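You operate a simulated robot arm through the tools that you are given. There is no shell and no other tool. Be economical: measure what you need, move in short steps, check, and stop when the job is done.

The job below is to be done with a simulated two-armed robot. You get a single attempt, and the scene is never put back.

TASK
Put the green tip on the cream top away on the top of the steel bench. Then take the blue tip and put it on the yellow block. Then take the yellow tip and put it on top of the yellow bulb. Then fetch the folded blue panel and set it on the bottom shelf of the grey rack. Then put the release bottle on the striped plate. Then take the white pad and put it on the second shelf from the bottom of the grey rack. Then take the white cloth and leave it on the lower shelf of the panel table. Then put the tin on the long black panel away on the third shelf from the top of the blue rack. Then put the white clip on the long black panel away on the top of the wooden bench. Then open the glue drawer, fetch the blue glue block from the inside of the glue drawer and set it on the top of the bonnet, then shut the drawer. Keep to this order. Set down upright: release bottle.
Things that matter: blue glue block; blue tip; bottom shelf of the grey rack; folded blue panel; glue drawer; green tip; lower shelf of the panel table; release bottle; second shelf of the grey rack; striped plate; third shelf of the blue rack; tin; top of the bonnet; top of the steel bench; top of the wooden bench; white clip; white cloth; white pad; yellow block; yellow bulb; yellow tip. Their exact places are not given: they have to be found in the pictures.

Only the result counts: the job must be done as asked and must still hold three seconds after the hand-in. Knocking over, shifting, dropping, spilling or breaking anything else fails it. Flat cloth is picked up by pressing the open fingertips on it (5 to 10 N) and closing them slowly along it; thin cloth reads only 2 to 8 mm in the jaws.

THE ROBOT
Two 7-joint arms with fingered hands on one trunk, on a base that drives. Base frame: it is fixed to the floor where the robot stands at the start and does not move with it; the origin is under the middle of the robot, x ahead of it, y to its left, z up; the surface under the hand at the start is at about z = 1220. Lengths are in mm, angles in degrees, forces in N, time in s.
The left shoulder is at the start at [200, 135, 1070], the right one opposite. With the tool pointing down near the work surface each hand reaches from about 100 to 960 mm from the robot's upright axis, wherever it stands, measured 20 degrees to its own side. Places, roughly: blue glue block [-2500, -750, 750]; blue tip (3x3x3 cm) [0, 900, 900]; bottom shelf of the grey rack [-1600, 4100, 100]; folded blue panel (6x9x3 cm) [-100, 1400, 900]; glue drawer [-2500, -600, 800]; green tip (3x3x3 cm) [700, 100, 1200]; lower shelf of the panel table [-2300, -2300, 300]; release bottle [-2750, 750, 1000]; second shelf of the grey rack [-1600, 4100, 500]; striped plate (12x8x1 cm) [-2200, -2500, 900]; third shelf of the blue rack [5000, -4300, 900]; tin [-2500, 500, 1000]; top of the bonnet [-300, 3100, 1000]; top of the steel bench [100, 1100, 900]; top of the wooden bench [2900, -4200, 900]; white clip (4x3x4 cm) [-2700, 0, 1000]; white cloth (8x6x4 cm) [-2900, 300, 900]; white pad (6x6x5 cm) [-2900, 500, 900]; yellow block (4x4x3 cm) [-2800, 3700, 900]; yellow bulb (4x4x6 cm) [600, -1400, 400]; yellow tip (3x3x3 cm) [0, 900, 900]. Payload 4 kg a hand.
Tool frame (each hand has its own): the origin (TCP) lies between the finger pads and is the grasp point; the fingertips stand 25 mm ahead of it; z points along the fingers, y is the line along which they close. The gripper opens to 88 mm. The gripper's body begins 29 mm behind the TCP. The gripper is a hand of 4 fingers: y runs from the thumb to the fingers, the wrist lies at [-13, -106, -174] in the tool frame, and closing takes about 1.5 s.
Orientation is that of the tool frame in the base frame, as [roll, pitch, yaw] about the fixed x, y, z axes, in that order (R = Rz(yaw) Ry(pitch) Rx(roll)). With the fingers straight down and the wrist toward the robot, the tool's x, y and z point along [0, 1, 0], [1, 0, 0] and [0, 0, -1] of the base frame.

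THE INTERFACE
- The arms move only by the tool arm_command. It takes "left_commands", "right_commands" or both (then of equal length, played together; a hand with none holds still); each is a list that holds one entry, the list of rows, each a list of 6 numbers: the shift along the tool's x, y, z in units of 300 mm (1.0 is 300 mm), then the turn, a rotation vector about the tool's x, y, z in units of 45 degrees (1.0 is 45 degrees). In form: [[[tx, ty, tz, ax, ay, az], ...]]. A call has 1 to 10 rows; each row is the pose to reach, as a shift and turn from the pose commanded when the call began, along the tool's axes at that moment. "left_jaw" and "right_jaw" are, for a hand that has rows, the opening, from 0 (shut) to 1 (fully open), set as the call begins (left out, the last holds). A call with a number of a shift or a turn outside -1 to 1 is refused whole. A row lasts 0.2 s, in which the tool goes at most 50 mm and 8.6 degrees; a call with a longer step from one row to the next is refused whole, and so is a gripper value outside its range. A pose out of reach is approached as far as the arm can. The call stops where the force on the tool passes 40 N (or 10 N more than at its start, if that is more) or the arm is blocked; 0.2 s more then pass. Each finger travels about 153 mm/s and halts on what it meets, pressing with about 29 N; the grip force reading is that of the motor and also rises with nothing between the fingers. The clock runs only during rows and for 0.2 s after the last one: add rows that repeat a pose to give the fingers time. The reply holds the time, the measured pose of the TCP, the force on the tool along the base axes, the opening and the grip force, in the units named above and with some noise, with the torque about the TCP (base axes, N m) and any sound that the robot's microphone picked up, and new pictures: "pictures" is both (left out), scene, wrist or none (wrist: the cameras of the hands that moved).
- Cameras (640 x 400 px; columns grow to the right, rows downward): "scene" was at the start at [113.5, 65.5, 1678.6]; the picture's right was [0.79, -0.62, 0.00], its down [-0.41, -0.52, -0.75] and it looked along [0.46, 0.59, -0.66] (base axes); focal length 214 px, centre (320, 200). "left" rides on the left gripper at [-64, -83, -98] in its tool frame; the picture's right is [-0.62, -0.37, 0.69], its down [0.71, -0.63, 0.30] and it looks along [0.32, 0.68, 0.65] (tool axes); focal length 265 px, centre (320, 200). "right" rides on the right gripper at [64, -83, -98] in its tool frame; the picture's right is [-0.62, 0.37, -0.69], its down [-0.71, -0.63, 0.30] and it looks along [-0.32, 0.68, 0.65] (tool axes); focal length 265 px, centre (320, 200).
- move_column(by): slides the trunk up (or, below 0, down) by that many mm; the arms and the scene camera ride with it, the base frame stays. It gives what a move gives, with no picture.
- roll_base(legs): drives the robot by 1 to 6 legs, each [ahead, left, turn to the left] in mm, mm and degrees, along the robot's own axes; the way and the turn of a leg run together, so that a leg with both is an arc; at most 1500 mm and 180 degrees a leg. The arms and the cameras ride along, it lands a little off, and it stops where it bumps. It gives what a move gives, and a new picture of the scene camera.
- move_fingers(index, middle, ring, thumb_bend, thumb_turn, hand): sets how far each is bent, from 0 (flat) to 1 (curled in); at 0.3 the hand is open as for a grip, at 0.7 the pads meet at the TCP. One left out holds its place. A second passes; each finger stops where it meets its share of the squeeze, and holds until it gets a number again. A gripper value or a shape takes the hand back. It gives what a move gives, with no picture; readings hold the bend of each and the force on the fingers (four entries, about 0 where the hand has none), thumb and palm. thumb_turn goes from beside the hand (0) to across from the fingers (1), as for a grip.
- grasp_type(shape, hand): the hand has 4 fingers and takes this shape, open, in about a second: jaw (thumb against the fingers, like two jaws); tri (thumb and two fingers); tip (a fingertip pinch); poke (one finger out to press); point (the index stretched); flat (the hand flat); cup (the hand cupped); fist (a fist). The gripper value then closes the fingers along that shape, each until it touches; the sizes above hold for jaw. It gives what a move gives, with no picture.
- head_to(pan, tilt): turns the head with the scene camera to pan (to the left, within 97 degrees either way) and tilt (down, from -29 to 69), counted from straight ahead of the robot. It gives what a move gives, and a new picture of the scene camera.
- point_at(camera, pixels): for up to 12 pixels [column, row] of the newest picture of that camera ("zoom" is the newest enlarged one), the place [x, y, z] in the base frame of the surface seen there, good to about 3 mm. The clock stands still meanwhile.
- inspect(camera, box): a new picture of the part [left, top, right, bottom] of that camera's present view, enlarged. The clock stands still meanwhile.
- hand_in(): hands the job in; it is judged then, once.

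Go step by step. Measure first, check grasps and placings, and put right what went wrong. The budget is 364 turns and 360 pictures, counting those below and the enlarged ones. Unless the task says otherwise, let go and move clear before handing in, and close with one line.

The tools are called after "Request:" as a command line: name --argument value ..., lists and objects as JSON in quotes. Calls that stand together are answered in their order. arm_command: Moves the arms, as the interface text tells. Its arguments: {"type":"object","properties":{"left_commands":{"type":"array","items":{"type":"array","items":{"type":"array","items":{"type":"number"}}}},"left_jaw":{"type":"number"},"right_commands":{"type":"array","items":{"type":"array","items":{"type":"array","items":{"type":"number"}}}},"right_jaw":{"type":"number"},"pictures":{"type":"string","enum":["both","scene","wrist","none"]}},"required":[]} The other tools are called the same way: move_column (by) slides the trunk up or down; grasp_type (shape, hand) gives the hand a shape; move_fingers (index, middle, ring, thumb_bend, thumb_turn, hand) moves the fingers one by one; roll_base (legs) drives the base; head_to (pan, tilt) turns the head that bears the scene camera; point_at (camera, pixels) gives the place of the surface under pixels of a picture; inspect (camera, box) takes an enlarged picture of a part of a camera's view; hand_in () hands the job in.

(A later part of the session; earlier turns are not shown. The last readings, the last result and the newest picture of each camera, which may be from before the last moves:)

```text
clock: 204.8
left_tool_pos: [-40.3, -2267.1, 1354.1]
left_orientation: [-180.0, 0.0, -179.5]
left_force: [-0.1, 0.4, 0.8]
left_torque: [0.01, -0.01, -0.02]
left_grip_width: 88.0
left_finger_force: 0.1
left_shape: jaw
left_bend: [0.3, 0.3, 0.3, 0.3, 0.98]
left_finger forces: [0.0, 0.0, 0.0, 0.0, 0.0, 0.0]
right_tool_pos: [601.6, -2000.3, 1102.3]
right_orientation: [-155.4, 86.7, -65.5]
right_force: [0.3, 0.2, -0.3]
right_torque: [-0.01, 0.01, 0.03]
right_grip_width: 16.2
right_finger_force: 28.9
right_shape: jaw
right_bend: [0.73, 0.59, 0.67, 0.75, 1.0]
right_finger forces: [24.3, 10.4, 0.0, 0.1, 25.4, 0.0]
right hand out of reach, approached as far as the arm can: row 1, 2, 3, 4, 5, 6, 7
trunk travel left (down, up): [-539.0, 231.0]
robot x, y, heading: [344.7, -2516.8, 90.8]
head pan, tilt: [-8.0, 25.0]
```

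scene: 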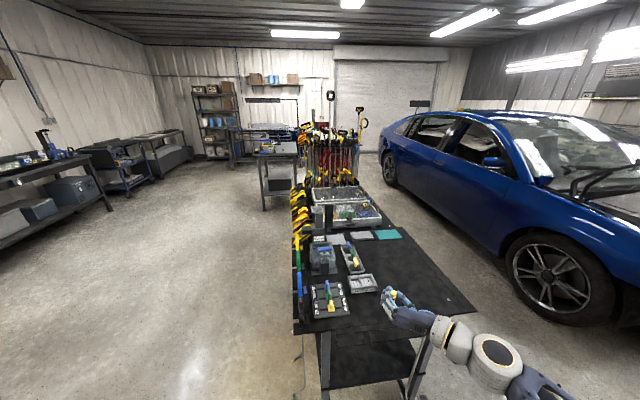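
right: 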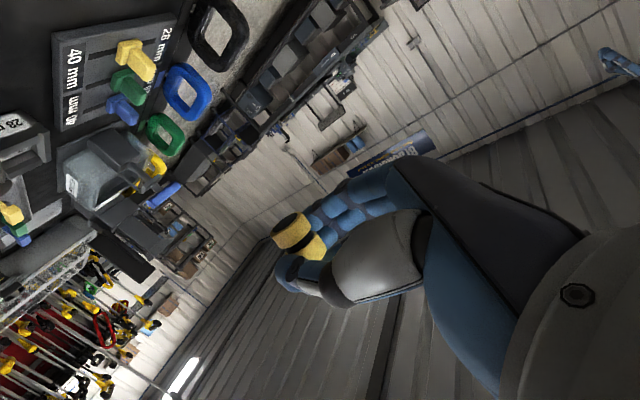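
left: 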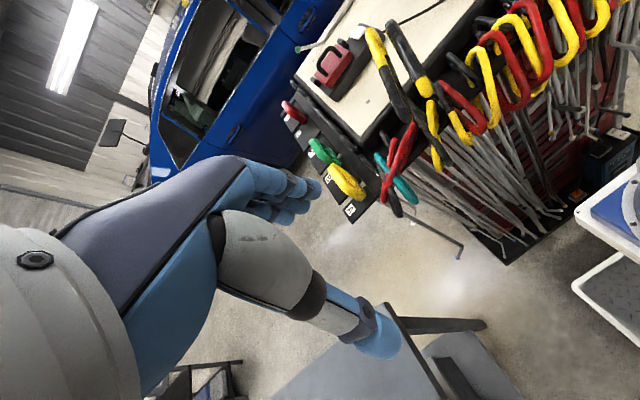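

The hand is now horizontal with the tip vertical (within 3°). I lower the trunk 400+80 and look at the shelf.

Request:
move_column --by -400

Request:
move_column --by -100

Request:
head_to --pan -8 --tilt 32

```text
clock: 208.6
left_tool_pos: [-39.0, -2266.6, 952.2]
left_orientation: [-179.9, 0.0, -179.3]
left_force: [0.1, 0.5, -0.4]
left_torque: [0.01, 0.01, 0.01]
left_grip_width: 87.9
left_finger_force: 0.0
left_shape: jaw
left_bend: [0.3, 0.3, 0.3, 0.3, 0.98]
left_finger forces: [0.1, 0.0, 0.0, 0.0, 0.0, 0.1]
right_tool_pos: [601.5, -1999.5, 700.5]
right_orientation: [-158.7, 86.7, -69.0]
right_force: [0.8, -0.1, -1.2]
right_torque: [0.0, 0.0, -0.02]
right_grip_width: 16.0
right_finger_force: 29.5
right_shape: jaw
right_bend: [0.73, 0.59, 0.67, 0.75, 1.0]
right_finger forces: [24.1, 10.4, 0.0, 0.1, 25.5, 0.1]
trunk travel left (down, up): [-139.0, 631.0]
robot x, y, heading: [350.0, -2516.2, 90.7]
head pan, tilt: [-8.0, 25.0]
```

```text
clock: 209.9
left_tool_pos: [-39.1, -2267.5, 852.0]
left_orientation: [-179.9, 0.0, -179.3]
left_force: [0.1, 0.1, 0.5]
left_torque: [0.03, -0.01, 0.0]
left_grip_width: 87.6
left_finger_force: 0.0
left_shape: jaw
left_bend: [0.3, 0.3, 0.3, 0.3, 0.98]
left_finger forces: [0.0, 0.0, 0.1, 0.0, 0.1, 0.0]
right_tool_pos: [601.0, -2000.2, 601.4]
right_orientation: [-156.9, 86.7, -67.2]
right_force: [0.5, 0.2, -0.4]
right_torque: [0.0, -0.03, 0.0]
right_grip_width: 16.1
right_finger_force: 29.5
right_shape: jaw
right_bend: [0.73, 0.59, 0.67, 0.75, 1.0]
right_finger forces: [24.2, 10.4, 0.0, 0.1, 25.4, 0.0]
trunk travel left (down, up): [-39.0, 731.0]
robot x, y, heading: [352.0, -2514.7, 90.6]
head pan, tilt: [-8.0, 25.0]
```

```text
clock: 210.6
left_tool_pos: [-39.0, -2266.7, 853.7]
left_orientation: [-179.9, -0.1, -179.4]
left_force: [0.2, 0.6, 0.2]
left_torque: [0.01, -0.04, -0.02]
left_grip_width: 87.7
left_finger_force: 0.1
left_shape: jaw
left_bend: [0.3, 0.3, 0.3, 0.3, 0.98]
left_finger forces: [0.0, 0.0, 0.0, 0.0, 0.0, 0.1]
right_tool_pos: [601.8, -2001.1, 601.4]
right_orientation: [-157.1, 86.7, -67.4]
right_force: [-0.5, -0.3, -0.3]
right_torque: [-0.01, 0.02, 0.01]
right_grip_width: 16.1
right_finger_force: 28.9
right_shape: jaw
right_bend: [0.73, 0.59, 0.67, 0.75, 1.0]
right_finger forces: [24.1, 10.4, 0.0, 0.1, 25.5, 0.0]
trunk travel left (down, up): [-39.0, 731.0]
robot x, y, heading: [350.9, -2519.4, 90.5]
head pan, tilt: [-8.0, 32.0]
```

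scene: 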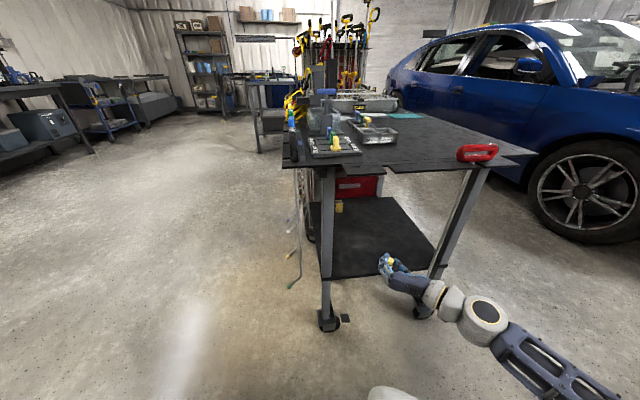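

Now I see the bulb at (341,207) on the low shelf, between the legs. Zoom and measure.

Request:
inspect --camera "scene" --box '[308, 160, 468, 290]'

Request:
inspect --camera "scene" --box '[324, 192, 356, 222]'

Request:
point_at --camera "zoom" --pixels '[[340, 140], [300, 160], [400, 160], [340, 240], [420, 250], [260, 240]]'

Request:
point_at --camera "scene" --pixels '[[326, 240], [322, 180], [440, 240], [465, 180], [380, 170], [380, 230], [400, 270], [322, 215], [490, 152], [450, 176]]'

```text
3.08 times, centred on (388, 225) of scene
```

zoom: 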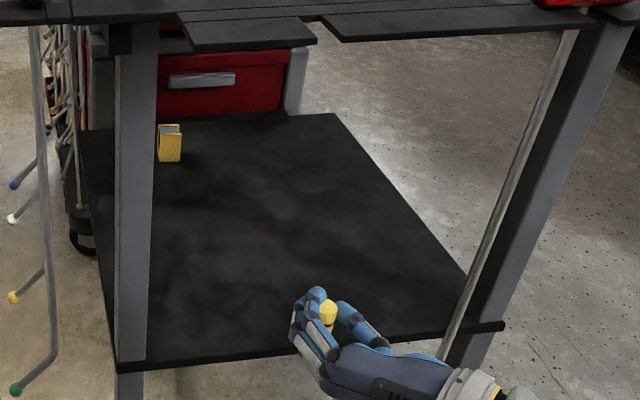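

```text
13.33 times, centred on (340, 207) of scene
```

zoom: 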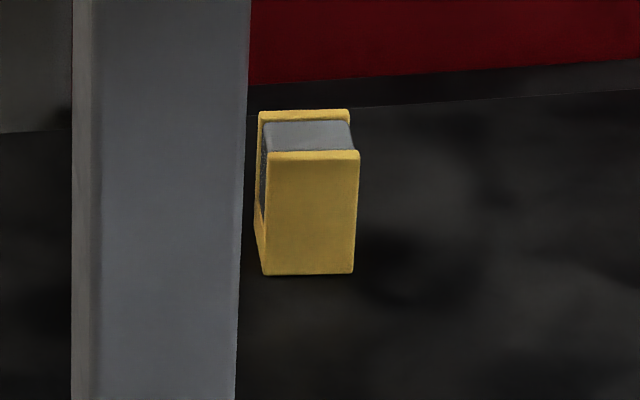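

```text
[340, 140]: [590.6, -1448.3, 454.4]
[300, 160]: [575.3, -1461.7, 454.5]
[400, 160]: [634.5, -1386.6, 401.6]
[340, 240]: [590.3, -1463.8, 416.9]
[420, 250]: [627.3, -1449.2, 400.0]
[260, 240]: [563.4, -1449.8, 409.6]
```

```text
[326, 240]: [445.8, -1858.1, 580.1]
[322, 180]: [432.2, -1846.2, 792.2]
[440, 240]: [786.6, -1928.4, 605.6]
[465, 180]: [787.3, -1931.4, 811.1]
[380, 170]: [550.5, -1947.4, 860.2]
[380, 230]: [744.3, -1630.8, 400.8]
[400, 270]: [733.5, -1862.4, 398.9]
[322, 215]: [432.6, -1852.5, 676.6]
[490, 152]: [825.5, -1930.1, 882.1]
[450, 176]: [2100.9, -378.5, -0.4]
```

The "bulb" is a yellow U-block with top z≈455, centered ≈(580,−1444). The opening spans x 460..787. I drive ahead 200 with the hand entering at z≈600.

Request:
roll_base --legs '[[190, 0, 0]]'

Request:
arm_command --right_commands '[[[0, 0, 0.12, 0, 0, 0], [0, 0, 0.24, 0, 0, 0], [-0.02, 0, 0.36, 0, 0, 0], [-0.02, 0, 0.48, 0, 0, 0], [-0.02, 0, 0.48, 0, 0, 0]]]' --pictures "both"

```text
clock: 212.2
left_tool_pos: [-42.5, -2073.4, 853.0]
left_orientation: [-179.9, 0.0, -179.2]
left_force: [-0.3, -0.5, -0.1]
left_torque: [0.0, -0.01, 0.0]
left_grip_width: 87.5
left_finger_force: 0.0
left_shape: jaw
left_bend: [0.3, 0.3, 0.3, 0.3, 0.98]
left_finger forces: [0.0, 0.0, 0.0, 0.1, 0.1, 0.0]
right_tool_pos: [596.6, -1804.5, 601.0]
right_orientation: [-157.6, 86.8, -67.7]
right_force: [-0.2, -0.5, -0.7]
right_torque: [-0.01, -0.02, -0.02]
right_grip_width: 16.2
right_finger_force: 28.2
right_shape: jaw
right_bend: [0.73, 0.59, 0.67, 0.75, 1.0]
right_finger forces: [24.1, 10.4, 0.0, 0.1, 25.5, 0.0]
trunk travel left (down, up): [-39.0, 731.0]
robot x, y, heading: [346.0, -2318.6, 91.2]
head pan, tilt: [-8.0, 32.0]
```

scene: 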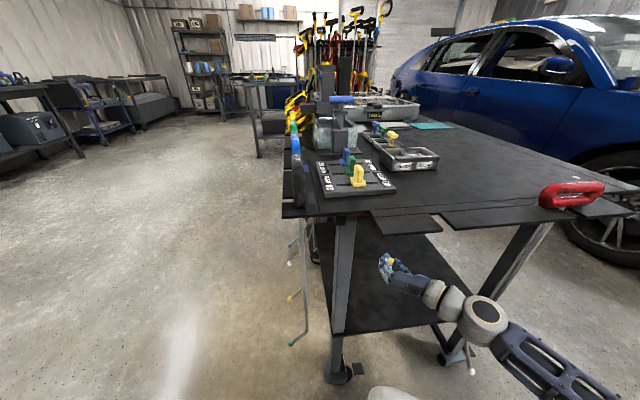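

```text
clock: 213.4
left_tool_pos: [-43.3, -2074.1, 852.1]
left_orientation: [-179.9, 0.0, -179.3]
left_force: [0.4, 1.2, -0.3]
left_torque: [0.0, -0.01, 0.01]
left_grip_width: 87.8
left_finger_force: 0.2
left_shape: jaw
left_bend: [0.3, 0.3, 0.3, 0.3, 0.98]
left_finger forces: [0.0, 0.0, 0.1, 0.1, 0.0, 0.0]
right_tool_pos: [597.8, -1659.9, 599.6]
right_orientation: [-157.7, 86.8, -67.9]
right_force: [-0.1, 0.2, 0.5]
right_torque: [0.0, 0.01, 0.03]
right_grip_width: 16.3
right_finger_force: 29.5
right_shape: jaw
right_bend: [0.73, 0.59, 0.67, 0.75, 1.0]
right_finger forces: [23.6, 10.5, 0.0, 0.1, 25.4, 0.0]
trunk travel left (down, up): [-39.0, 731.0]
robot x, y, heading: [344.4, -2321.1, 90.7]
head pan, tilt: [-8.0, 32.0]
```

scene: 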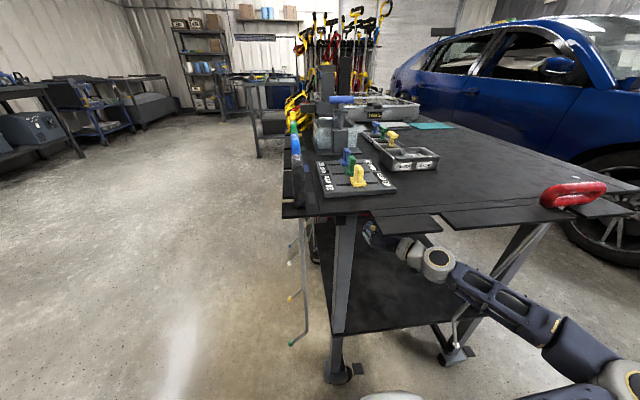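
right: 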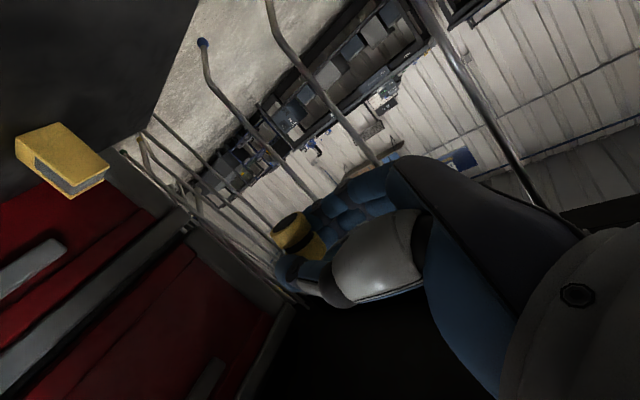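

Good progress, but the red clamp's rod passes near the forearm; I measure both.

Request:
inspect --camera "scene" --box '[380, 180, 620, 400]'

Request:
point_at --camera "scene" --pixels '[[438, 262], [460, 280], [480, 285], [500, 295], [540, 320], [520, 258], [506, 275], [456, 330], [462, 312], [455, 350]]'

Request:
point_at --camera "right" --pixels '[[85, 160], [60, 140], [70, 182], [90, 178], [25, 145], [295, 225], [310, 235]]'

```text
1.82 times, centred on (500, 290) of scene
```

zoom: 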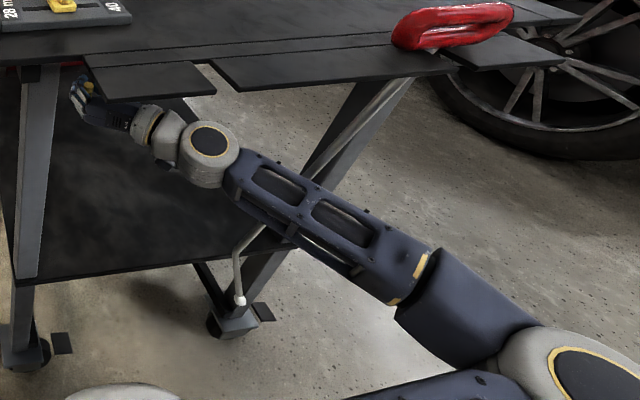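

```text
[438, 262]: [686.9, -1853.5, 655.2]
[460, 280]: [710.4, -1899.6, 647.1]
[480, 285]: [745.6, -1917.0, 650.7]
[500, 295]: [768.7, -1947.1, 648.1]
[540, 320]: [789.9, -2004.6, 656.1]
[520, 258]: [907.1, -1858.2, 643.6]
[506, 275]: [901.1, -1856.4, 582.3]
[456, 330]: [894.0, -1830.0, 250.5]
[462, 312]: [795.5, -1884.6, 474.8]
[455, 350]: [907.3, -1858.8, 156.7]
```

```text
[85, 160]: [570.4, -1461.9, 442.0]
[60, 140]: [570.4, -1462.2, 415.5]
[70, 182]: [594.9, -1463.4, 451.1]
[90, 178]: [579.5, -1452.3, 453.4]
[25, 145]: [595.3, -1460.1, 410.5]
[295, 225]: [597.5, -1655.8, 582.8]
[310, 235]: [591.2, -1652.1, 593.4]
```

The forearm nearly touches the hanging rod at (787,−1930). I back out the same way, then re-approach with the base further left so the forearm passes mid-opening.

Request:
arm_command --right_commands '[[[0, 0, -0.12, 0, 0, 0], [0, 0, -0.24, 0, 0, 0], [0, 0, -0.36, 0, 0, 0], [0.02, 0, -0.48, 0, 0, 0], [0.02, 0, -0.48, 0, 0, 0]]]' --pictures "none"

Request:
roll_base --legs '[[-195, 0, 0], [0, 200, 0]]'

Request:
arm_command --right_commands '[[[0, -0.12, 0, 0.17, 0, 0], [0, -0.24, 0, 0.34, 0, 0], [0, -0.36, 0, 0.51, 0, 0], [0, -0.48, 0, 0.68, 0, 0], [0, -0.6, 0, 0.78, 0, 0], [0, -0.6, 0, 0.78, 0, 0]]]' --pictures "scene"

```text
clock: 214.6
left_tool_pos: [-43.1, -2072.2, 853.5]
left_orientation: [-179.8, 0.0, -179.2]
left_force: [0.0, 0.4, 0.0]
left_torque: [0.01, 0.03, -0.02]
left_grip_width: 87.9
left_finger_force: 0.1
left_shape: jaw
left_bend: [0.3, 0.3, 0.3, 0.3, 0.98]
left_finger forces: [0.0, 0.0, 0.0, 0.1, 0.0, 0.0]
right_tool_pos: [597.7, -1806.6, 602.6]
right_orientation: [-158.9, 86.7, -69.0]
right_force: [0.1, 0.0, 0.2]
right_torque: [0.0, -0.01, -0.01]
right_grip_width: 16.2
right_finger_force: 29.4
right_shape: jaw
right_bend: [0.73, 0.59, 0.67, 0.75, 1.0]
right_finger forces: [23.2, 10.2, 0.0, 0.0, 25.3, 0.0]
trunk travel left (down, up): [-39.0, 731.0]
robot x, y, heading: [343.9, -2324.4, 90.5]
head pan, tilt: [-8.0, 32.0]
```

```text
clock: 217.3
left_tool_pos: [-239.3, -2269.4, 852.8]
left_orientation: [-179.8, 0.0, -179.2]
left_force: [-0.5, 0.2, 0.3]
left_torque: [-0.01, 0.0, 0.0]
left_grip_width: 87.7
left_finger_force: 0.1
left_shape: jaw
left_bend: [0.3, 0.3, 0.3, 0.3, 0.98]
left_finger forces: [0.1, 0.1, 0.1, 0.1, 0.0, 0.0]
right_tool_pos: [403.0, -2004.0, 601.1]
right_orientation: [-159.1, 86.6, -69.2]
right_force: [0.4, -0.1, 0.1]
right_torque: [-0.01, 0.0, -0.04]
right_grip_width: 16.1
right_finger_force: 29.0
right_shape: jaw
right_bend: [0.73, 0.59, 0.67, 0.75, 1.0]
right_finger forces: [23.2, 10.2, 0.0, 0.1, 25.4, 0.0]
trunk travel left (down, up): [-39.0, 731.0]
robot x, y, heading: [148.6, -2517.7, 90.9]
head pan, tilt: [-8.0, 32.0]
```

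scene: 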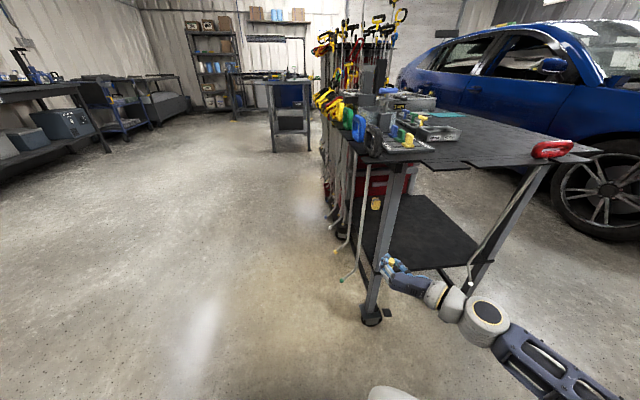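

```text
clock: 218.7
left_tool_pos: [-238.4, -2269.8, 851.1]
left_orientation: [-179.9, 0.0, -179.3]
left_force: [0.5, 0.3, -0.6]
left_torque: [-0.02, 0.0, 0.01]
left_grip_width: 87.6
left_finger_force: 0.0
left_shape: jaw
left_bend: [0.3, 0.3, 0.3, 0.3, 0.98]
left_finger forces: [0.1, 0.0, 0.0, 0.0, 0.0, 0.2]
right_tool_pos: [584.8, -2003.5, 606.9]
right_orientation: [-123.7, 86.7, -68.9]
right_force: [0.8, 0.1, 0.0]
right_torque: [0.02, -0.01, -0.01]
right_grip_width: 16.0
right_finger_force: 28.6
right_shape: jaw
right_bend: [0.73, 0.59, 0.67, 0.75, 1.0]
right_finger forces: [23.4, 10.2, 0.0, 0.0, 25.5, 0.0]
trunk travel left (down, up): [-39.0, 731.0]
robot x, y, heading: [146.9, -2518.2, 90.9]
head pan, tilt: [-8.0, 32.0]
```

scene: 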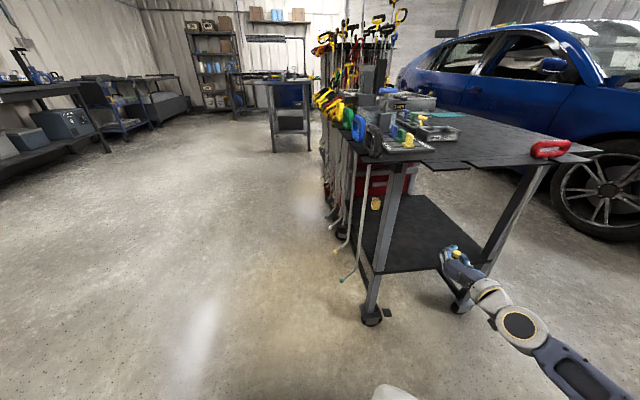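

The hand now points 35° to the right, with its wrist nearer the middle. I drive ahead 190 and check the forearm's clearance.

Request:
roll_base --legs '[[195, 0, 0]]'

Request:
arm_command --right_commands '[[[0, 0.08, 0.115, 0, 0, 0], [0, 0.16, 0.23, 0, 0, 0], [0, 0.24, 0.345, 0, 0, 0], [0, 0.32, 0.46, 0, 0, 0], [0, 0.32, 0.46, 0, 0, 0]]]' --pictures "both"

```text
clock: 220.3
left_tool_pos: [-241.6, -2076.1, 853.6]
left_orientation: [-179.9, 0.0, -179.0]
left_force: [-0.4, -0.5, -0.2]
left_torque: [0.02, 0.0, 0.01]
left_grip_width: 87.8
left_finger_force: 0.1
left_shape: jaw
left_bend: [0.3, 0.3, 0.3, 0.3, 0.98]
left_finger forces: [0.0, 0.0, 0.1, 0.1, 0.1, 0.1]
right_tool_pos: [580.9, -1809.2, 608.3]
right_orientation: [-123.5, 86.6, -68.8]
right_force: [-1.1, 0.3, 0.6]
right_torque: [-0.03, 0.0, 0.02]
right_grip_width: 16.5
right_finger_force: 29.3
right_shape: jaw
right_bend: [0.73, 0.59, 0.67, 0.75, 1.0]
right_finger forces: [23.6, 10.4, 0.0, 0.0, 25.5, 0.0]
trunk travel left (down, up): [-39.0, 731.0]
robot x, y, heading: [150.3, -2328.6, 90.7]
head pan, tilt: [-8.0, 32.0]
```

scene: 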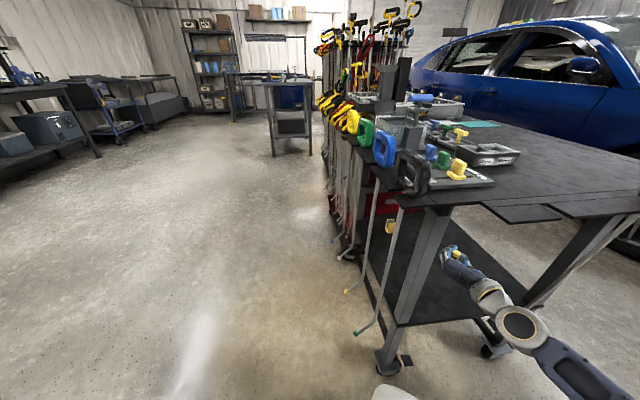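

```text
clock: 221.5
left_tool_pos: [-241.8, -2076.6, 853.1]
left_orientation: [-179.9, 0.0, -179.0]
left_force: [-0.1, 0.3, 0.3]
left_torque: [-0.01, 0.01, 0.01]
left_grip_width: 87.7
left_finger_force: 0.1
left_shape: jaw
left_bend: [0.3, 0.3, 0.3, 0.3, 0.98]
left_finger forces: [0.1, 0.0, 0.1, 0.0, 0.0, 0.0]
right_tool_pos: [583.9, -1642.5, 599.6]
right_orientation: [-124.7, 86.7, -69.9]
right_force: [0.3, -0.3, 0.7]
right_torque: [0.01, -0.01, -0.01]
right_grip_width: 16.4
right_finger_force: 29.3
right_shape: jaw
right_bend: [0.73, 0.59, 0.67, 0.76, 1.0]
right_finger forces: [23.2, 10.3, 0.1, 0.0, 25.5, 0.0]
trunk travel left (down, up): [-39.0, 731.0]
robot x, y, heading: [145.7, -2321.8, 91.1]
head pan, tilt: [-8.0, 32.0]
```

scene: 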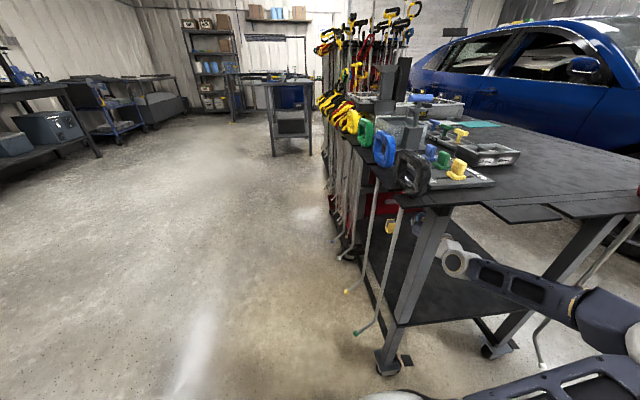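
right: 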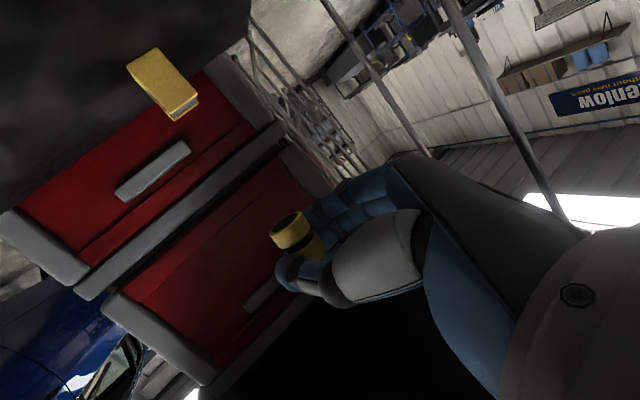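

I check the forearm and rod positions in this configuration.

Request:
point_at --camera "scene" --pixels '[[455, 262], [490, 270], [520, 283], [550, 296], [580, 300], [610, 310], [575, 290], [545, 345], [600, 255], [540, 325]]'

Request:
inspect --camera "scene" --box '[420, 180, 640, 380]'

```text
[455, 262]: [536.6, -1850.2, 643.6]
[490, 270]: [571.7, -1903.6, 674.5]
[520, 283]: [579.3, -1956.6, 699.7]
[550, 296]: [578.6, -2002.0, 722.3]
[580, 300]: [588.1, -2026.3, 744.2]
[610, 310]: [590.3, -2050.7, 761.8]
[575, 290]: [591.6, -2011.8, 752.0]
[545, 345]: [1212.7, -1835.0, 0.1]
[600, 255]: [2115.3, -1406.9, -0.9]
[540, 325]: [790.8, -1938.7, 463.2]
```

```text
2.00 times, centred on (530, 280) of scene
```

zoom: 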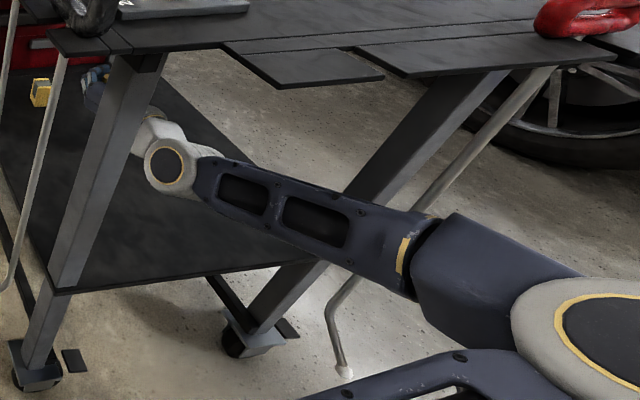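

Forearm now runs at x≈580, well clear of rod (790) and leg (460). I advance over the bulb at z≈550.

Request:
arm_command --right_commands '[[[0.03, 0.075, 0.105, 0, 0, 0], [0.06, 0.15, 0.21, 0, 0, 0], [0.09, 0.23, 0.32, 0, 0, 0], [0.12, 0.31, 0.42, 0, 0, 0], [0.15, 0.39, 0.53, 0, 0, 0], [0.15, 0.39, 0.53, 0, 0, 0]]]' --pictures "both"

```text
clock: 222.9
left_tool_pos: [-241.6, -2077.4, 851.9]
left_orientation: [-179.9, 0.0, -179.2]
left_force: [0.3, 1.1, -1.1]
left_torque: [0.01, 0.0, -0.02]
left_grip_width: 87.5
left_finger_force: 0.0
left_shape: jaw
left_bend: [0.3, 0.3, 0.3, 0.3, 0.98]
left_finger forces: [0.0, 0.1, 0.1, 0.0, 0.0, 0.0]
right_tool_pos: [578.0, -1446.5, 542.6]
right_orientation: [-125.0, 86.6, -70.2]
right_force: [0.1, -0.2, 0.0]
right_torque: [0.02, 0.0, 0.04]
right_grip_width: 16.2
right_finger_force: 28.9
right_shape: jaw
right_bend: [0.73, 0.59, 0.67, 0.76, 1.0]
right_finger forces: [23.1, 10.1, 0.0, 0.0, 25.5, 0.1]
trunk travel left (down, up): [-39.0, 731.0]
robot x, y, heading: [144.5, -2323.2, 90.9]
head pan, tilt: [-8.0, 32.0]
```

scene: 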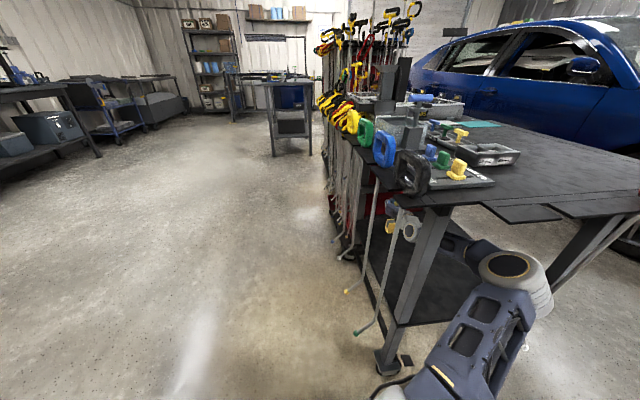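
right: 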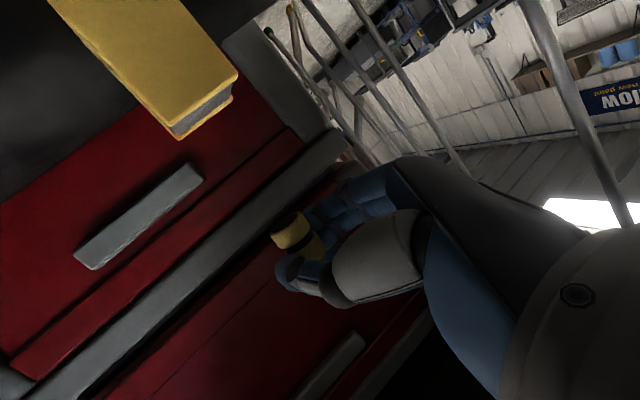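

The hand is over the bulb. I measure bulb top edges and the held tip.

Request:
point_at --camera "right" --pixels '[[235, 78], [180, 135], [228, 92], [185, 122], [205, 108], [150, 60], [295, 228], [278, 238], [305, 215], [310, 240]]'

Request:
inspect --camera "right" --box '[130, 40, 354, 260]'

Request:
point_at --camera "scene" --pixels '[[405, 228], [412, 225], [400, 240], [390, 226], [390, 210], [390, 250], [520, 270], [490, 320], [540, 290]]'

```text
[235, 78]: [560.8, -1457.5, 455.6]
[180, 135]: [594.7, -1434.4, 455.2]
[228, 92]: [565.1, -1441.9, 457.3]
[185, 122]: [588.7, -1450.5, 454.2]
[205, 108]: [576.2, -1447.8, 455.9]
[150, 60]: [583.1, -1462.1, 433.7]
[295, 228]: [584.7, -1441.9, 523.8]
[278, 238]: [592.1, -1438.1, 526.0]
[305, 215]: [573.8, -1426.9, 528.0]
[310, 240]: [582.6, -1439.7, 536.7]
```

```text
1.82 times, centred on (242, 150) of right
```

zoom: 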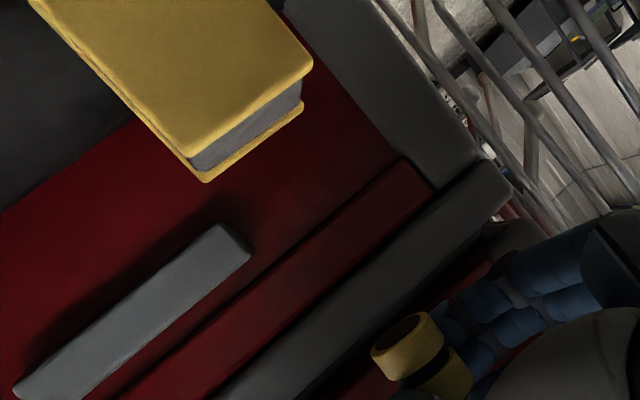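

```text
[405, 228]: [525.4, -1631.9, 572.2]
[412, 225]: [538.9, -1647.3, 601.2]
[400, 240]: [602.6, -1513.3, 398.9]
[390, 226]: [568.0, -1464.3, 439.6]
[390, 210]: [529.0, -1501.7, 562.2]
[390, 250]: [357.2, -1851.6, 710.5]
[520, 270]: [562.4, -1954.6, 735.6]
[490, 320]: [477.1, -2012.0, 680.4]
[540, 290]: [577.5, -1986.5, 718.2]
```

Bulb top center ≈(578,−1445), z 455. I zoom on the held tip for its exact center.

Request:
inspect --camera "right" --box '[250, 190, 346, 270]'

Request:
point_at --camera "zoom" --pixels '[[240, 200], [290, 165], [200, 240], [260, 260], [320, 290], [340, 250], [180, 290], [270, 320], [310, 200], [380, 320]]'

```text
5.00 times, centred on (298, 230) of right
```

zoom: 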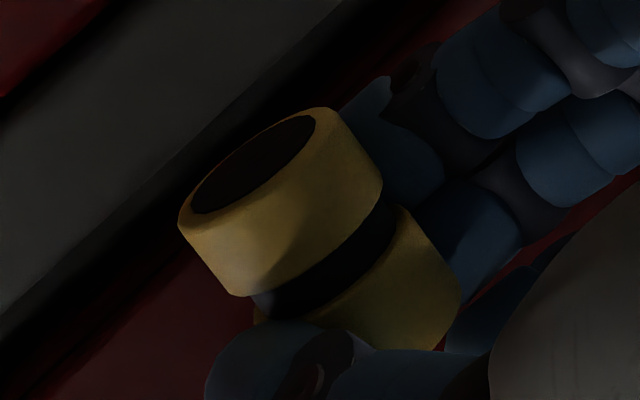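

```text
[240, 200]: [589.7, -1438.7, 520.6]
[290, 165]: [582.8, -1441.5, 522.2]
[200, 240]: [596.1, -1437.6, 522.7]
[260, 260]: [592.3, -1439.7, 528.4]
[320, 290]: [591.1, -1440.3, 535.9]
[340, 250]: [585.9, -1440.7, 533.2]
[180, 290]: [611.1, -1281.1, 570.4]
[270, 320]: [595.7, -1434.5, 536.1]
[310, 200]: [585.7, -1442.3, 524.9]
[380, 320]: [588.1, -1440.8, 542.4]
```

The tip center is 19 mm ahead of the TCP, at (588,−1430), bottom z 520. I pull back 18 mm along the fingers and lower 58.

Request:
arm_command --right_commands '[[[0, 0, -0.06, 0, 0, 0], [0.1, 0, -0.06, 0, 0, 0], [0.18, 0, -0.065, 0, 0, 0], [0.19, 0, -0.065, 0, 0, 0]]]' --pictures "wrist"

Request:
inspect --camera "right" --box '[200, 140, 360, 270]'

```text
clock: 223.9
left_tool_pos: [-240.8, -2076.9, 852.5]
left_orientation: [-179.8, -0.1, -179.0]
left_force: [-0.1, -0.1, -0.5]
left_torque: [-0.01, -0.01, -0.06]
left_grip_width: 87.8
left_finger_force: 0.1
left_shape: jaw
left_bend: [0.3, 0.3, 0.3, 0.3, 0.98]
left_finger forces: [0.0, 0.0, 0.0, 0.0, 0.0, 0.1]
right_tool_pos: [569.0, -1466.5, 486.0]
right_orientation: [-125.0, 86.7, -70.1]
right_force: [0.2, -0.1, -1.4]
right_torque: [-0.04, 0.01, 0.02]
right_grip_width: 16.3
right_finger_force: 28.8
right_shape: jaw
right_bend: [0.73, 0.59, 0.67, 0.76, 1.0]
right_finger forces: [23.4, 10.1, 0.0, 0.0, 25.4, 0.0]
trunk travel left (down, up): [-39.0, 731.0]
robot x, y, heading: [141.8, -2323.0, 90.9]
head pan, tilt: [-8.0, 32.0]
```

right: 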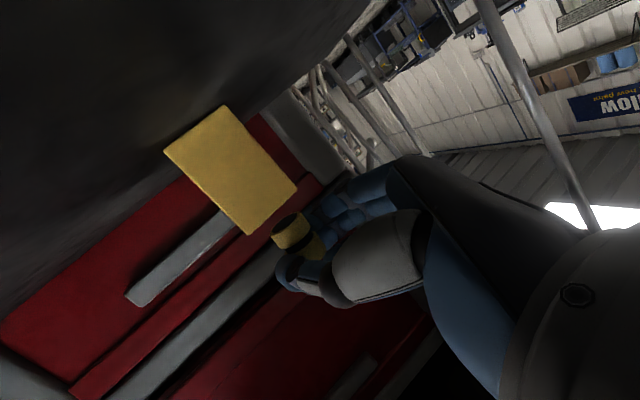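

```text
3.08 times, centred on (280, 205) of right
```

zoom: 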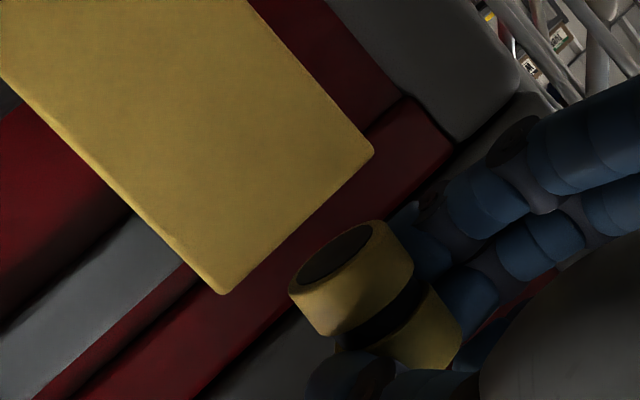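

Near: tip center ≈(580,−1451), want y≈−1445. Small correction forward, then lower to contact.

Request:
arm_command --right_commands '[[[0, 0.016, 0.012, 0, 0, 0], [0.015, 0.016, 0.012, 0, 0, 0], [0.022, 0.016, 0.012, 0, 0, 0]]]' --pictures "wrist"

Request:
inspect --camera "right" --box '[200, 140, 360, 270]'

Request:
point_at --camera "zoom" --pixels '[[310, 285], [385, 230], [340, 310], [390, 270], [370, 155], [225, 290], [300, 220]]'

```text
clock: 224.7
left_tool_pos: [-242.6, -2076.8, 853.1]
left_orientation: [-179.8, 0.0, -179.1]
left_force: [-0.3, 0.2, -0.3]
left_torque: [-0.01, -0.01, 0.02]
left_grip_width: 87.7
left_finger_force: 0.0
left_shape: jaw
left_bend: [0.3, 0.3, 0.3, 0.3, 0.98]
left_finger forces: [0.1, 0.1, 0.0, 0.0, 0.1, 0.1]
right_tool_pos: [566.9, -1461.0, 479.8]
right_orientation: [-123.1, 86.6, -68.3]
right_force: [1.2, 0.1, -0.3]
right_torque: [-0.02, 0.02, -0.01]
right_grip_width: 16.1
right_finger_force: 29.0
right_shape: jaw
right_bend: [0.73, 0.59, 0.67, 0.76, 1.0]
right_finger forces: [23.3, 10.0, 0.0, 0.0, 25.3, 0.1]
trunk travel left (down, up): [-39.0, 731.0]
robot x, y, heading: [147.5, -2321.3, 91.0]
head pan, tilt: [-8.0, 32.0]
```

right: 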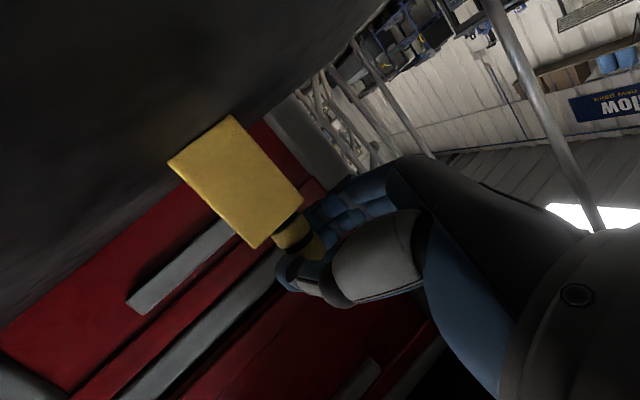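

```text
3.08 times, centred on (280, 205) of right
```

zoom: 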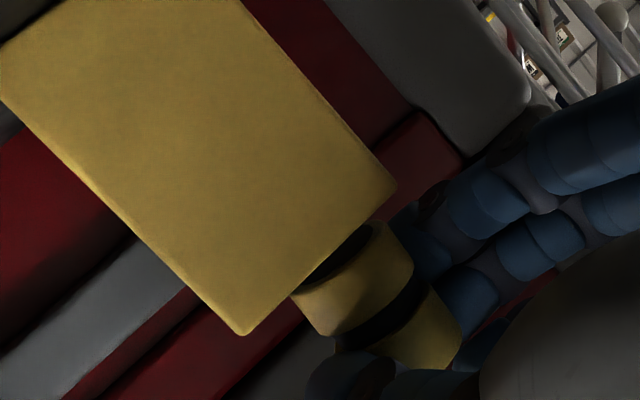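

```text
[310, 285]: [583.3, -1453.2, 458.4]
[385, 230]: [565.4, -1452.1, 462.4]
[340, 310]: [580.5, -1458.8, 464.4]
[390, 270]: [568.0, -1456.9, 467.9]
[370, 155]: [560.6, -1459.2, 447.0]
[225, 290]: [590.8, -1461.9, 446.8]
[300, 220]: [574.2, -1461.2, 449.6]
```

Tip is centered (≈576,−1447). Lower gently to contact.

Request:
arm_command --right_commands '[[[0.007, 0, 0, 0, 0, 0], [0.012, 0, 0, 0, 0, 0], [0.017, 0, 0, 0, 0, 0]]]' --pictures "none"

```text
clock: 225.5
left_tool_pos: [-241.0, -2076.4, 854.0]
left_orientation: [-179.9, 0.0, -179.1]
left_force: [-0.5, 0.1, 0.9]
left_torque: [0.05, 0.03, 0.01]
left_grip_width: 87.9
left_finger_force: 0.0
left_shape: jaw
left_bend: [0.3, 0.3, 0.3, 0.3, 0.98]
left_finger forces: [0.0, 0.0, 0.1, 0.1, 0.0, 0.0]
right_tool_pos: [567.1, -1461.7, 475.0]
right_orientation: [-120.2, 86.8, -65.4]
right_force: [-0.9, -0.1, 3.5]
right_torque: [0.05, -0.03, 0.0]
right_grip_width: 15.9
right_finger_force: 29.0
right_shape: jaw
right_bend: [0.73, 0.59, 0.67, 0.76, 1.0]
right_finger forces: [23.4, 10.8, 0.1, 0.1, 25.4, 0.0]
trunk travel left (down, up): [-39.0, 731.0]
robot x, y, heading: [145.7, -2322.9, 91.0]
head pan, tilt: [-8.0, 32.0]
```

Contact 3.5 N. Open moderately.

Request:
arm_command --right_commands '[[[0, 0, 0, 0, 0, 0], [0, 0, 0, 0, 0, 0], [0, 0, 0, 0, 0, 0], [0, 0, 0, 0, 0, 0]]]' --right_jaw 0.6 --pictures "wrist"

Request:
inspect --camera "right" --box '[200, 140, 392, 270]'

```text
clock: 226.5
left_tool_pos: [-240.8, -2077.2, 853.6]
left_orientation: [-179.9, 0.0, -179.0]
left_force: [0.5, 0.0, -0.4]
left_torque: [0.04, 0.02, -0.03]
left_grip_width: 88.0
left_finger_force: 0.1
left_shape: jaw
left_bend: [0.3, 0.3, 0.3, 0.3, 0.98]
left_finger forces: [0.0, 0.1, 0.1, 0.0, 0.1, 0.1]
right_tool_pos: [568.3, -1462.1, 474.9]
right_orientation: [-123.6, 86.7, -68.7]
right_force: [0.5, 0.0, 0.6]
right_torque: [0.02, 0.0, -0.03]
right_grip_width: 52.5
right_finger_force: 0.1
right_shape: jaw
right_bend: [0.29, 0.41, 0.37, 0.65, 1.0]
right_finger forces: [0.0, 0.1, 0.0, 0.0, 0.0, 0.0]
trunk travel left (down, up): [-39.0, 731.0]
robot x, y, heading: [148.8, -2322.7, 90.9]
head pan, tilt: [-8.0, 32.0]
```

right: 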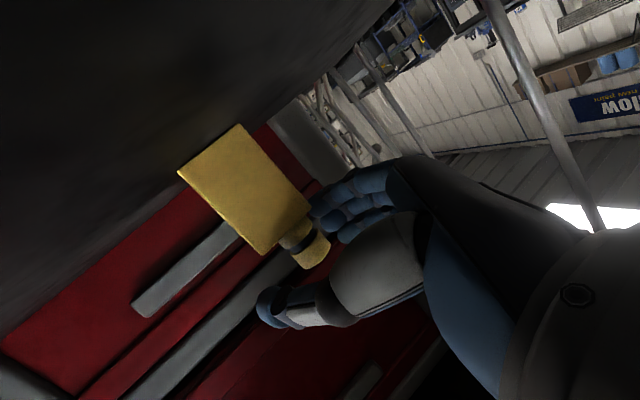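

```text
3.08 times, centred on (296, 205) of right
```

zoom: 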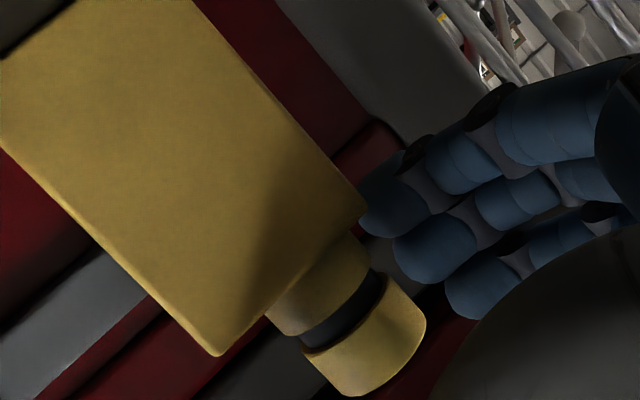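

The tip stands upright on the bulb. I open wider and withdraw straight back along the fingers.

Request:
arm_command --right_commands '[[[-0.007, 0, 0, 0, 0, 0], [-0.007, 0, 0, 0, 0, 0], [-0.007, 0, -0.05, 0, 0, 0], [-0.007, 0, -0.13, 0, 0, 0], [-0.02, 0, -0.26, 0, 0, 0], [-0.03, 0, -0.26, 0, 0, 0]]]' --right_jaw 0.85 --pictures "wrist"

```text
clock: 227.9
left_tool_pos: [-241.3, -2075.8, 852.3]
left_orientation: [-180.0, 0.0, -179.1]
left_force: [0.2, 0.2, 0.1]
left_torque: [0.02, -0.03, -0.02]
left_grip_width: 87.8
left_finger_force: 0.1
left_shape: jaw
left_bend: [0.3, 0.3, 0.3, 0.3, 0.98]
left_finger forces: [0.0, 0.0, 0.0, 0.0, 0.0, 0.1]
right_tool_pos: [521.5, -1523.6, 484.9]
right_orientation: [-123.6, 86.7, -68.8]
right_force: [-0.1, 0.3, 0.4]
right_torque: [-0.01, 0.02, -0.01]
right_grip_width: 74.7
right_finger_force: 0.1
right_shape: jaw
right_bend: [0.27, 0.33, 0.31, 0.43, 0.99]
right_finger forces: [0.0, 0.0, 0.1, 0.1, 0.0, 0.0]
trunk travel left (down, up): [-39.0, 731.0]
robot x, y, heading: [149.4, -2321.5, 90.9]
head pan, tilt: [-8.0, 32.0]
```

right: 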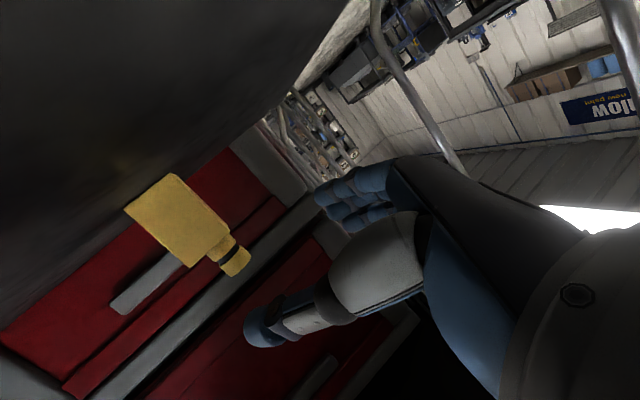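

Clean. I retrace the path out: up to z≈600, x≈580, then back.

Request:
arm_command --right_commands '[[[-0.1, -0.1, -0.05, 0, 0, 0], [-0.2, -0.2, -0.1, 0, 0, 0], [-0.29, -0.29, -0.15, 0, 0, 0], [-0.38, -0.38, -0.2, 0, 0, 0], [-0.38, -0.46, -0.31, 0, 0, 0], [-0.38, -0.54, -0.425, 0, 0, 0], [-0.38, -0.62, -0.54, 0, 0, 0], [-0.38, -0.7, -0.65, 0, 0, 0]]]' --pictures "scene"

Request:
inspect --camera "scene" --box '[370, 180, 530, 280]'

```text
clock: 229.7
left_tool_pos: [-241.8, -2077.7, 851.8]
left_orientation: [-179.9, 0.0, -179.1]
left_force: [0.2, 1.0, -0.2]
left_torque: [0.01, -0.01, -0.01]
left_grip_width: 87.6
left_finger_force: 0.0
left_shape: jaw
left_bend: [0.3, 0.3, 0.3, 0.3, 0.98]
left_finger forces: [0.1, 0.0, 0.1, 0.0, 0.1, 0.0]
right_tool_pos: [578.9, -1795.7, 613.9]
right_orientation: [-121.4, 86.6, -66.5]
right_force: [0.2, 0.4, -0.9]
right_torque: [0.02, -0.03, -0.03]
right_grip_width: 74.5
right_finger_force: 0.0
right_shape: jaw
right_bend: [0.27, 0.33, 0.31, 0.43, 0.99]
right_finger forces: [0.0, 0.0, 0.0, 0.1, 0.1, 0.0]
trunk travel left (down, up): [-39.0, 731.0]
robot x, y, heading: [146.6, -2322.9, 90.9]
head pan, tilt: [-8.0, 32.0]
```

scene: 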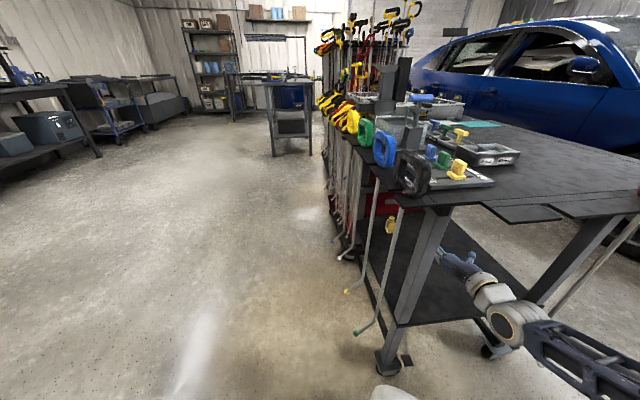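

```text
4.00 times, centred on (450, 230) of scene
```

zoom: 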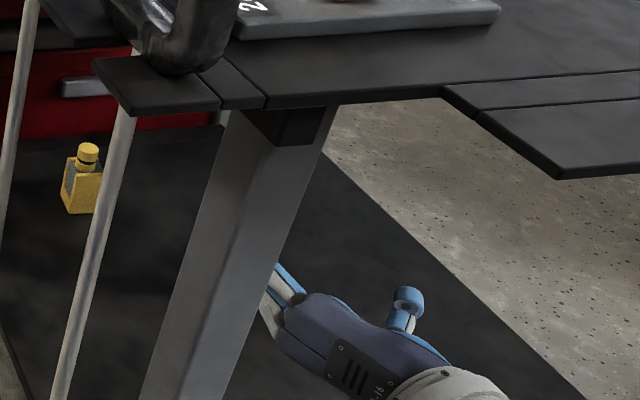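

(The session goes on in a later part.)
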